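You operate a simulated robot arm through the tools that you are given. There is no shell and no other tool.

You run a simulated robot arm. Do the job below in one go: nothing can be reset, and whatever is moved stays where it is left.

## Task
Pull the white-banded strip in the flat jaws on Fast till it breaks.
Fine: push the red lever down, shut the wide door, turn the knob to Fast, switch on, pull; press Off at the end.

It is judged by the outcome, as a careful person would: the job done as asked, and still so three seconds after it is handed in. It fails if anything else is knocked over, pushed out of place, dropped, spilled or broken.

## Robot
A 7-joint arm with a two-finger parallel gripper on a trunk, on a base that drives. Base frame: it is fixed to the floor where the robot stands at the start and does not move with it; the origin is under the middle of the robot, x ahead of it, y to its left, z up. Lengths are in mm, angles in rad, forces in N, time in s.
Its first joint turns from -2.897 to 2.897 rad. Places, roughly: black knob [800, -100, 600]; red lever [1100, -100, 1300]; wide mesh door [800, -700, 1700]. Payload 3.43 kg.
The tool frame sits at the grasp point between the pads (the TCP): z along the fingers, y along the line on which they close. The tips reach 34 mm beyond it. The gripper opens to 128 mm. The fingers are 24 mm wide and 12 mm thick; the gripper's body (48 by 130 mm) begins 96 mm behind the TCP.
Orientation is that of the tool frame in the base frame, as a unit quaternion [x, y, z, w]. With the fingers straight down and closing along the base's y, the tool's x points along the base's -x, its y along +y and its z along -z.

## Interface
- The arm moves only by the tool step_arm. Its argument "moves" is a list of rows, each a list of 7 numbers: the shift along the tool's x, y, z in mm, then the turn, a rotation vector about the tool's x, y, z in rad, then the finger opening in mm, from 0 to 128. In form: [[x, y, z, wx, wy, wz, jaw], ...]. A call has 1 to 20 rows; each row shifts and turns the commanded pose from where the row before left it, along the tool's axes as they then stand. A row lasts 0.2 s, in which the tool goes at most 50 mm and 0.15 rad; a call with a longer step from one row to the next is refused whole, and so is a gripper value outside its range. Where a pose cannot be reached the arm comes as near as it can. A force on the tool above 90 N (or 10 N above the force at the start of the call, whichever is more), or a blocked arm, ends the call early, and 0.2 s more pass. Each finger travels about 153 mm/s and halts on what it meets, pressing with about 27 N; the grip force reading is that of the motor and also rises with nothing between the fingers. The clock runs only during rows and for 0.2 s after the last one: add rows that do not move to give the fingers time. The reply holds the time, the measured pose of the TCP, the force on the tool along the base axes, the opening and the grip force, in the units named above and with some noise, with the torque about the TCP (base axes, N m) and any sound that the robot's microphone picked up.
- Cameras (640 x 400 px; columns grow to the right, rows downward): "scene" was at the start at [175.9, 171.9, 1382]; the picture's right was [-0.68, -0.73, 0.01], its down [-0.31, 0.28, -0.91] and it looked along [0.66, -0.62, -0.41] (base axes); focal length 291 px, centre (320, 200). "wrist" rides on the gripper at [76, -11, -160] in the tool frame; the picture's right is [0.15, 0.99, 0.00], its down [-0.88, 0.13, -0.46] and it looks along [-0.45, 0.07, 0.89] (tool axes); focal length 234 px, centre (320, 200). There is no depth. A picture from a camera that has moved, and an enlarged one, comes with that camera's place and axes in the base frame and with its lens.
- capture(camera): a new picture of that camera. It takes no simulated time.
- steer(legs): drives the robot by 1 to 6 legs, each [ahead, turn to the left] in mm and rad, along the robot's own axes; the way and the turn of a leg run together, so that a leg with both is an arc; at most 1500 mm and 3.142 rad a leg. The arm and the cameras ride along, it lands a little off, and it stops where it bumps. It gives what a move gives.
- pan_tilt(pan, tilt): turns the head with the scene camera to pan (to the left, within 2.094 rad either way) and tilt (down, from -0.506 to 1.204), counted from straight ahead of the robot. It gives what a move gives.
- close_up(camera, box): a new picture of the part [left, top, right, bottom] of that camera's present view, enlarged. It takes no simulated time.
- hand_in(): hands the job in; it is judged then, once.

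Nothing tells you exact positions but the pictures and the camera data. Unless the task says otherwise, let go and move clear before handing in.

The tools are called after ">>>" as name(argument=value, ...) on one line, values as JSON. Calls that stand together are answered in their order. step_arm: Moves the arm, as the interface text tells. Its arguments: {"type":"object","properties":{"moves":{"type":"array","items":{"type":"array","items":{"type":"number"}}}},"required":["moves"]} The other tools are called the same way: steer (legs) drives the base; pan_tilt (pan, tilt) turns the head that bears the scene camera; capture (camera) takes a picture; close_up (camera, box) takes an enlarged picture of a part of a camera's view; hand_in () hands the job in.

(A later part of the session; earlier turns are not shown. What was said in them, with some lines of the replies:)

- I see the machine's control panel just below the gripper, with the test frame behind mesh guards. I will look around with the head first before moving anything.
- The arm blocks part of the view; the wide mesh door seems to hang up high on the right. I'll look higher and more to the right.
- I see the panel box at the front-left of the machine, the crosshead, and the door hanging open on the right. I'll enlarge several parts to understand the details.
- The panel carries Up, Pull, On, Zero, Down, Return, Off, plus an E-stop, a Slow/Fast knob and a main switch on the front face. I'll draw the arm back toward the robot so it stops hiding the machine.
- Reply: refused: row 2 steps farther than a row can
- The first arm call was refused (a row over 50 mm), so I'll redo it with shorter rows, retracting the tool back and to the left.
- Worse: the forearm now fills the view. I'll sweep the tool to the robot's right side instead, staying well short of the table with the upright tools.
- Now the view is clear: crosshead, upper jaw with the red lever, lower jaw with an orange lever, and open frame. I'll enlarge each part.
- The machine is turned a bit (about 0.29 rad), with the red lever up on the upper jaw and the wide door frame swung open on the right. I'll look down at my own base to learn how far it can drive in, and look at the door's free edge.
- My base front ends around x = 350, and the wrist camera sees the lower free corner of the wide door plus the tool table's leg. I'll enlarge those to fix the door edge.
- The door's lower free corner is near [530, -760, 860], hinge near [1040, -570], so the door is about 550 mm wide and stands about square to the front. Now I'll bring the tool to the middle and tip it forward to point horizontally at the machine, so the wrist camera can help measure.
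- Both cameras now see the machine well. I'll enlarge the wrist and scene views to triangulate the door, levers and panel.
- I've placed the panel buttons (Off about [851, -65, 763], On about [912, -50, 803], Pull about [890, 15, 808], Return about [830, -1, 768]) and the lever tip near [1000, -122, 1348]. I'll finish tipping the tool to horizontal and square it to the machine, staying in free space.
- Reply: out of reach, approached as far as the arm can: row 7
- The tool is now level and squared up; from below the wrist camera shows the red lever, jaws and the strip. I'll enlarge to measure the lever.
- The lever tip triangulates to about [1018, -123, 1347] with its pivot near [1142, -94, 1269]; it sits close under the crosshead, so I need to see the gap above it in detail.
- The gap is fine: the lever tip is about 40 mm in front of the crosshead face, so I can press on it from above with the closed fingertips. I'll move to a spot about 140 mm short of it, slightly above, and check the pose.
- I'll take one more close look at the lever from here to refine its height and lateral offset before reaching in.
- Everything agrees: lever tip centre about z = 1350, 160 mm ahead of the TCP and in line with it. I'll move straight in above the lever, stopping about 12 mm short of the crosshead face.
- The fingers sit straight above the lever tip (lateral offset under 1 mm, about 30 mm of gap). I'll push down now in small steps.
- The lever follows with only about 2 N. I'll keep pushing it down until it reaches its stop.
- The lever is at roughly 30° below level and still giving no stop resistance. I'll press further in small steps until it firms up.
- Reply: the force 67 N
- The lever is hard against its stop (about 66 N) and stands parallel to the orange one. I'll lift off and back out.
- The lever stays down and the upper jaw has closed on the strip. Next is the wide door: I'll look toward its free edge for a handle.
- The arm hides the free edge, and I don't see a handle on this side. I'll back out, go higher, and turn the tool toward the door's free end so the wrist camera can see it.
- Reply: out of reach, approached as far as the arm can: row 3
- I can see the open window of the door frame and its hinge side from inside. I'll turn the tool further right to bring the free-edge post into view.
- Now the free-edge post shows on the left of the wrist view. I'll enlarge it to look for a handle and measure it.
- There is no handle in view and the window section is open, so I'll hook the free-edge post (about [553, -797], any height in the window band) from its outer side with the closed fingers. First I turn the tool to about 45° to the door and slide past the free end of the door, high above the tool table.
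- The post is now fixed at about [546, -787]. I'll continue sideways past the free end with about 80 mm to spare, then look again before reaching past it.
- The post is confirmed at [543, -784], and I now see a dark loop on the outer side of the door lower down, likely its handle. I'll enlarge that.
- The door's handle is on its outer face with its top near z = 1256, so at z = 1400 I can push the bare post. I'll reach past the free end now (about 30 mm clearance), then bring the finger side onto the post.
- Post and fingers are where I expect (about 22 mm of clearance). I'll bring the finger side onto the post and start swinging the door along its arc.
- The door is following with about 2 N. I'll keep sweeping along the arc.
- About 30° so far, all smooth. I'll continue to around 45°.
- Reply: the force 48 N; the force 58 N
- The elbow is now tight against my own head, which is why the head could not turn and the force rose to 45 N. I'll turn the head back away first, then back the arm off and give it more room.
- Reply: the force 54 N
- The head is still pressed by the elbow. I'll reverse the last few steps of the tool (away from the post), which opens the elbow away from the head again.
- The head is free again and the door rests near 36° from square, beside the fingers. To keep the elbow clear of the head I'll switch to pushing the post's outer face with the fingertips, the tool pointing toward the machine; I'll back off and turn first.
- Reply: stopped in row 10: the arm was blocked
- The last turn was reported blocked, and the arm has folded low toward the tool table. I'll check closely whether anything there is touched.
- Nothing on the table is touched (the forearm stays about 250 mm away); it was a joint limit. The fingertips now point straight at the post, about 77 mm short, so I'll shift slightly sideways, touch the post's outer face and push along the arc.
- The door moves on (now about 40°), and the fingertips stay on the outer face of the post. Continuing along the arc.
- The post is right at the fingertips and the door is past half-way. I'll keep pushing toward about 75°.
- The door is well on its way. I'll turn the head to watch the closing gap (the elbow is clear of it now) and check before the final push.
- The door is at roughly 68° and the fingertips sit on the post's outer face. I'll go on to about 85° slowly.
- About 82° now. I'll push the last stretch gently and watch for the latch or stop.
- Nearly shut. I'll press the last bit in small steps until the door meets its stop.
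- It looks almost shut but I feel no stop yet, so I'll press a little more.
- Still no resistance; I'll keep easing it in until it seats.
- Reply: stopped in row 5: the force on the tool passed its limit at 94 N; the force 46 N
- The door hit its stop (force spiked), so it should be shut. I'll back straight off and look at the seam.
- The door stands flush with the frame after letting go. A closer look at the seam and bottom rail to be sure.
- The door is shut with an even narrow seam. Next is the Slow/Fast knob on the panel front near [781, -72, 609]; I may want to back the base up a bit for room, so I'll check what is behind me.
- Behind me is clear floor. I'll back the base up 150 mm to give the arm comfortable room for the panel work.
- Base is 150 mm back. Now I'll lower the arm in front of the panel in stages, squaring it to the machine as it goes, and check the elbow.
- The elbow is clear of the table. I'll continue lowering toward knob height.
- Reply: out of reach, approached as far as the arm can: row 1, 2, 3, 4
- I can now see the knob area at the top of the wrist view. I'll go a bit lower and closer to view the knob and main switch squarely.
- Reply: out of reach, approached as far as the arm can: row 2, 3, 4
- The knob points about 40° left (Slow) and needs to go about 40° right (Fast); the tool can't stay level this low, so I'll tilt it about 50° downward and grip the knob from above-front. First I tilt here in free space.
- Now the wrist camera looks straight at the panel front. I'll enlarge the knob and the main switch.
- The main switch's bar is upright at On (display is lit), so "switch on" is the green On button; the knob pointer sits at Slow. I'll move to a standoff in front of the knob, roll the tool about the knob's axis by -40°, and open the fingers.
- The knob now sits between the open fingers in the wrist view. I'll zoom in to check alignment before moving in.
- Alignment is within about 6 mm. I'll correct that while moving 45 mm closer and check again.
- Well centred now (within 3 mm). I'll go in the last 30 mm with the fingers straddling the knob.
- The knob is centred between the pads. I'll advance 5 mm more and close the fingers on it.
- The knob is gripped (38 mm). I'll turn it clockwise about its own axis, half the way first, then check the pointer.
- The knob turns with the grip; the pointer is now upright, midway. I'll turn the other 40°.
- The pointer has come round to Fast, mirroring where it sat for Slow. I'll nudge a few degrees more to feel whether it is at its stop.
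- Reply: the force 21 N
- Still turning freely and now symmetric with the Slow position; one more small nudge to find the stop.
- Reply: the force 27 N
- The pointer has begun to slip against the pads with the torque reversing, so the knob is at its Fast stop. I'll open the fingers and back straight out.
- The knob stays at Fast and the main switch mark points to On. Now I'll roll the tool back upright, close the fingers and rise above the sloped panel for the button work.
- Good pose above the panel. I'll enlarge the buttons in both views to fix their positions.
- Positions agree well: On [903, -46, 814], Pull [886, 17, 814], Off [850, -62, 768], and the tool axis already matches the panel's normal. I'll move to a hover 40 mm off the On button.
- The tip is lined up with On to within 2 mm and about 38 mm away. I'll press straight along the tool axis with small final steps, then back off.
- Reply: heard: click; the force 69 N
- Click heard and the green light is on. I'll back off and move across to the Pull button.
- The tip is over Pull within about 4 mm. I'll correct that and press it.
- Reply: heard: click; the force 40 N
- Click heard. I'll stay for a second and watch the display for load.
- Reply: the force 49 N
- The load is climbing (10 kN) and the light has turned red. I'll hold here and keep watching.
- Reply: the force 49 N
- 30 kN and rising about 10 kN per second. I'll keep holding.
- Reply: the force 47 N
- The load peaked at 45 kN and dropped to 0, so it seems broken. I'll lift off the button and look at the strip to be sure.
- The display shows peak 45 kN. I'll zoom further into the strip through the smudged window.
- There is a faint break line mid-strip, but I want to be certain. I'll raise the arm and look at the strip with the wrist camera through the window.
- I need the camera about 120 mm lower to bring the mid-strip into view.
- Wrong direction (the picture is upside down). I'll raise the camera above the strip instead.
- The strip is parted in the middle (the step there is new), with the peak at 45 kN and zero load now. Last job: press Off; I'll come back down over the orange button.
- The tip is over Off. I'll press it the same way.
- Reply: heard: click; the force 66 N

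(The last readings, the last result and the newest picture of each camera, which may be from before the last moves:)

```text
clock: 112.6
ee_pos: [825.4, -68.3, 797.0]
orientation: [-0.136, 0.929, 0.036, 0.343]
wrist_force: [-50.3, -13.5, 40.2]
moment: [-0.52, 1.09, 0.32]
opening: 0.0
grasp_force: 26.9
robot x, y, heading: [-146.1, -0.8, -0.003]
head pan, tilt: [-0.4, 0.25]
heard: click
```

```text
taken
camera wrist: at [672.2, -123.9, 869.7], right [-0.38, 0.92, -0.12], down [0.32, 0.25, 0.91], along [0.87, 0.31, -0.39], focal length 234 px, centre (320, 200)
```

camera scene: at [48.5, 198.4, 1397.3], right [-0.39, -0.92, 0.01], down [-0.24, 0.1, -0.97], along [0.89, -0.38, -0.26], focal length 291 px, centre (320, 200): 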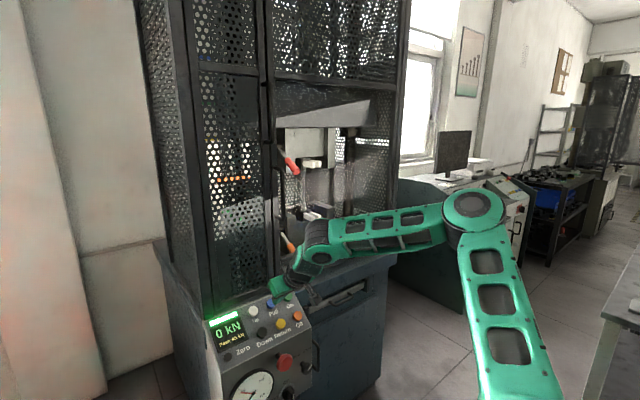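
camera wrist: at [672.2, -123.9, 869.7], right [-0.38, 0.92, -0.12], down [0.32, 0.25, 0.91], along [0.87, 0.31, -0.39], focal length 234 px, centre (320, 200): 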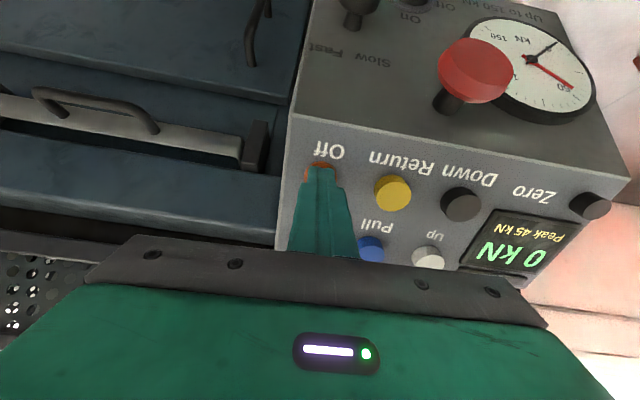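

Click heard and the light bar is out: the drive is off, with the peak still reading 45 kN. I'll lift off, move the arm clear, and do a last check of the whole machine.

>>> step_arm(moves=[[0, 0, -12, 0, 0, 0, 0], [0, 0, -14, 0, 0, 0, 0], [0, 0, -20, 0, 0, 0, 0], [0, 0, -35, 0, 0, 0, 0], [0, 0, -40, 0, 0, 0, 0], [0, 0, -40, 0, 0, 0, 0], [0, 0, -40, 0, 0, 0, 0]])

>>> capture(camera="scene")

>>> capture(camera="wrist")

```text
clock: 114.2
ee_pos: [700.5, -101.6, 944.5]
orientation: [-0.136, 0.929, 0.037, 0.342]
wrist_force: [0.5, 0.7, -0.8]
moment: [0.05, 0.07, -0.01]
opening: 0.0
grasp_force: 27.1
robot x, y, heading: [-142.8, 2.3, 0.002]
head pan, tilt: [-0.4, 0.25]
```

```text
taken
camera scene: at [49.1, 198.3, 1397.3], right [-0.39, -0.92, 0.01], down [-0.24, 0.1, -0.97], along [0.89, -0.38, -0.26], focal length 291 px, centre (320, 200)
```

scene: 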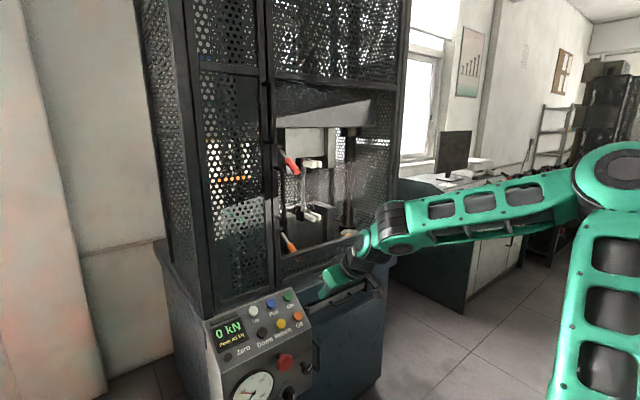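

```text
taken
camera wrist: at [547.8, -155.5, 1018.5], right [-0.38, 0.92, -0.12], down [0.32, 0.25, 0.91], along [0.87, 0.31, -0.39], focal length 234 px, centre (320, 200)
```

wrist: 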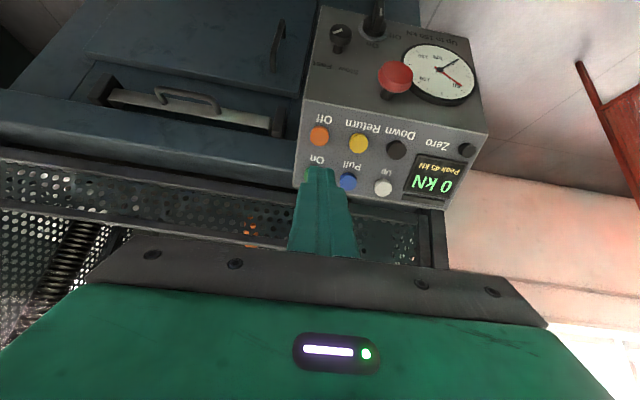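

>>> close_up(camera="scene", box=[260, 140, 350, 260])

>>> close_up(camera="scene", box=[190, 280, 330, 400])

>>> close_up(camera="scene", box=[295, 165, 315, 215])

```text
3.33 times, centred on (305, 200) of scene
camera zoom: at [49.1, 198.3, 1397.3], right [-0.39, -0.92, 0.01], down [-0.24, 0.1, -0.97], along [0.89, -0.38, -0.26], focal length 972 px, centre (370, 200)
```

zoom: 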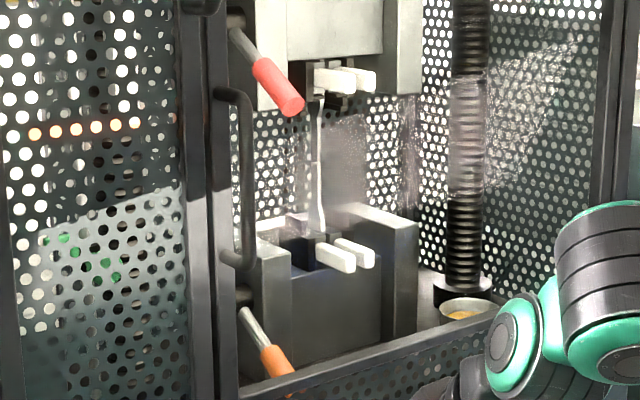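

```text
3.33 times, centred on (260, 340) of scene
camera zoom: at [49.1, 198.3, 1397.3], right [-0.39, -0.92, 0.01], down [-0.24, 0.1, -0.97], along [0.89, -0.38, -0.26], focal length 972 px, centre (520, -267)
```

zoom: 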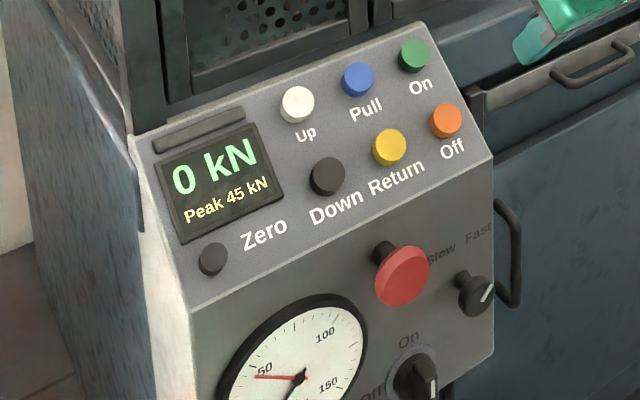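

```text
8.00 times, centred on (305, 190) of scene
camera zoom: at [49.1, 198.3, 1397.3], right [-0.39, -0.92, 0.01], down [-0.24, 0.1, -0.97], along [0.89, -0.38, -0.26], focal length 2332 px, centre (440, 280)
```

zoom: 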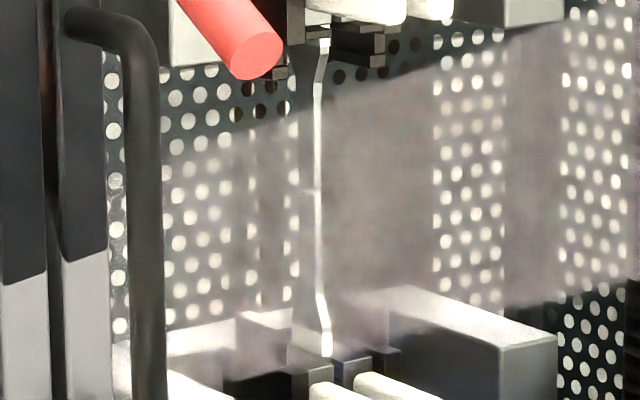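

The door is shut, the red lever is down and the knob points to Fast. The strip parted at a peak of 45 kN, the load is back to 0, the drive light is off after Off, and the arm is clear. Handing in.

>>> hand_in()

```text
The job is handed in.
```

The strip in the flat jaws was pulled on Fast and broke at a peak of 45 kN. The load dropped straight back to 0 kN, and the wrist camera showed a new break line mid-strip. I saw it through the smudged window and heard no snap, so the load drop is the firmest evidence.

- **Red lever:** pushed down to its stop; it stayed down and the upper jaw closed.
- **Wide door:** swung shut; it stayed flush after I let go.
- **Knob:** turned from Slow round to its stop at Fast.
- **On, Pull, Off:** each clicked when pressed. The light bar went green at On and red while pulling. It was back to green after the break and went out at Off.

I also backed the robot's base up 150 mm to give the arm room at the panel, and it is still there. While I was swinging the door, the arm's elbow pressed against the robot's own head. I backed it off, and the head camera returned to its normal position.

I saw nothing else knocked over or moved. The arm is off the machine, and the job is handed in.
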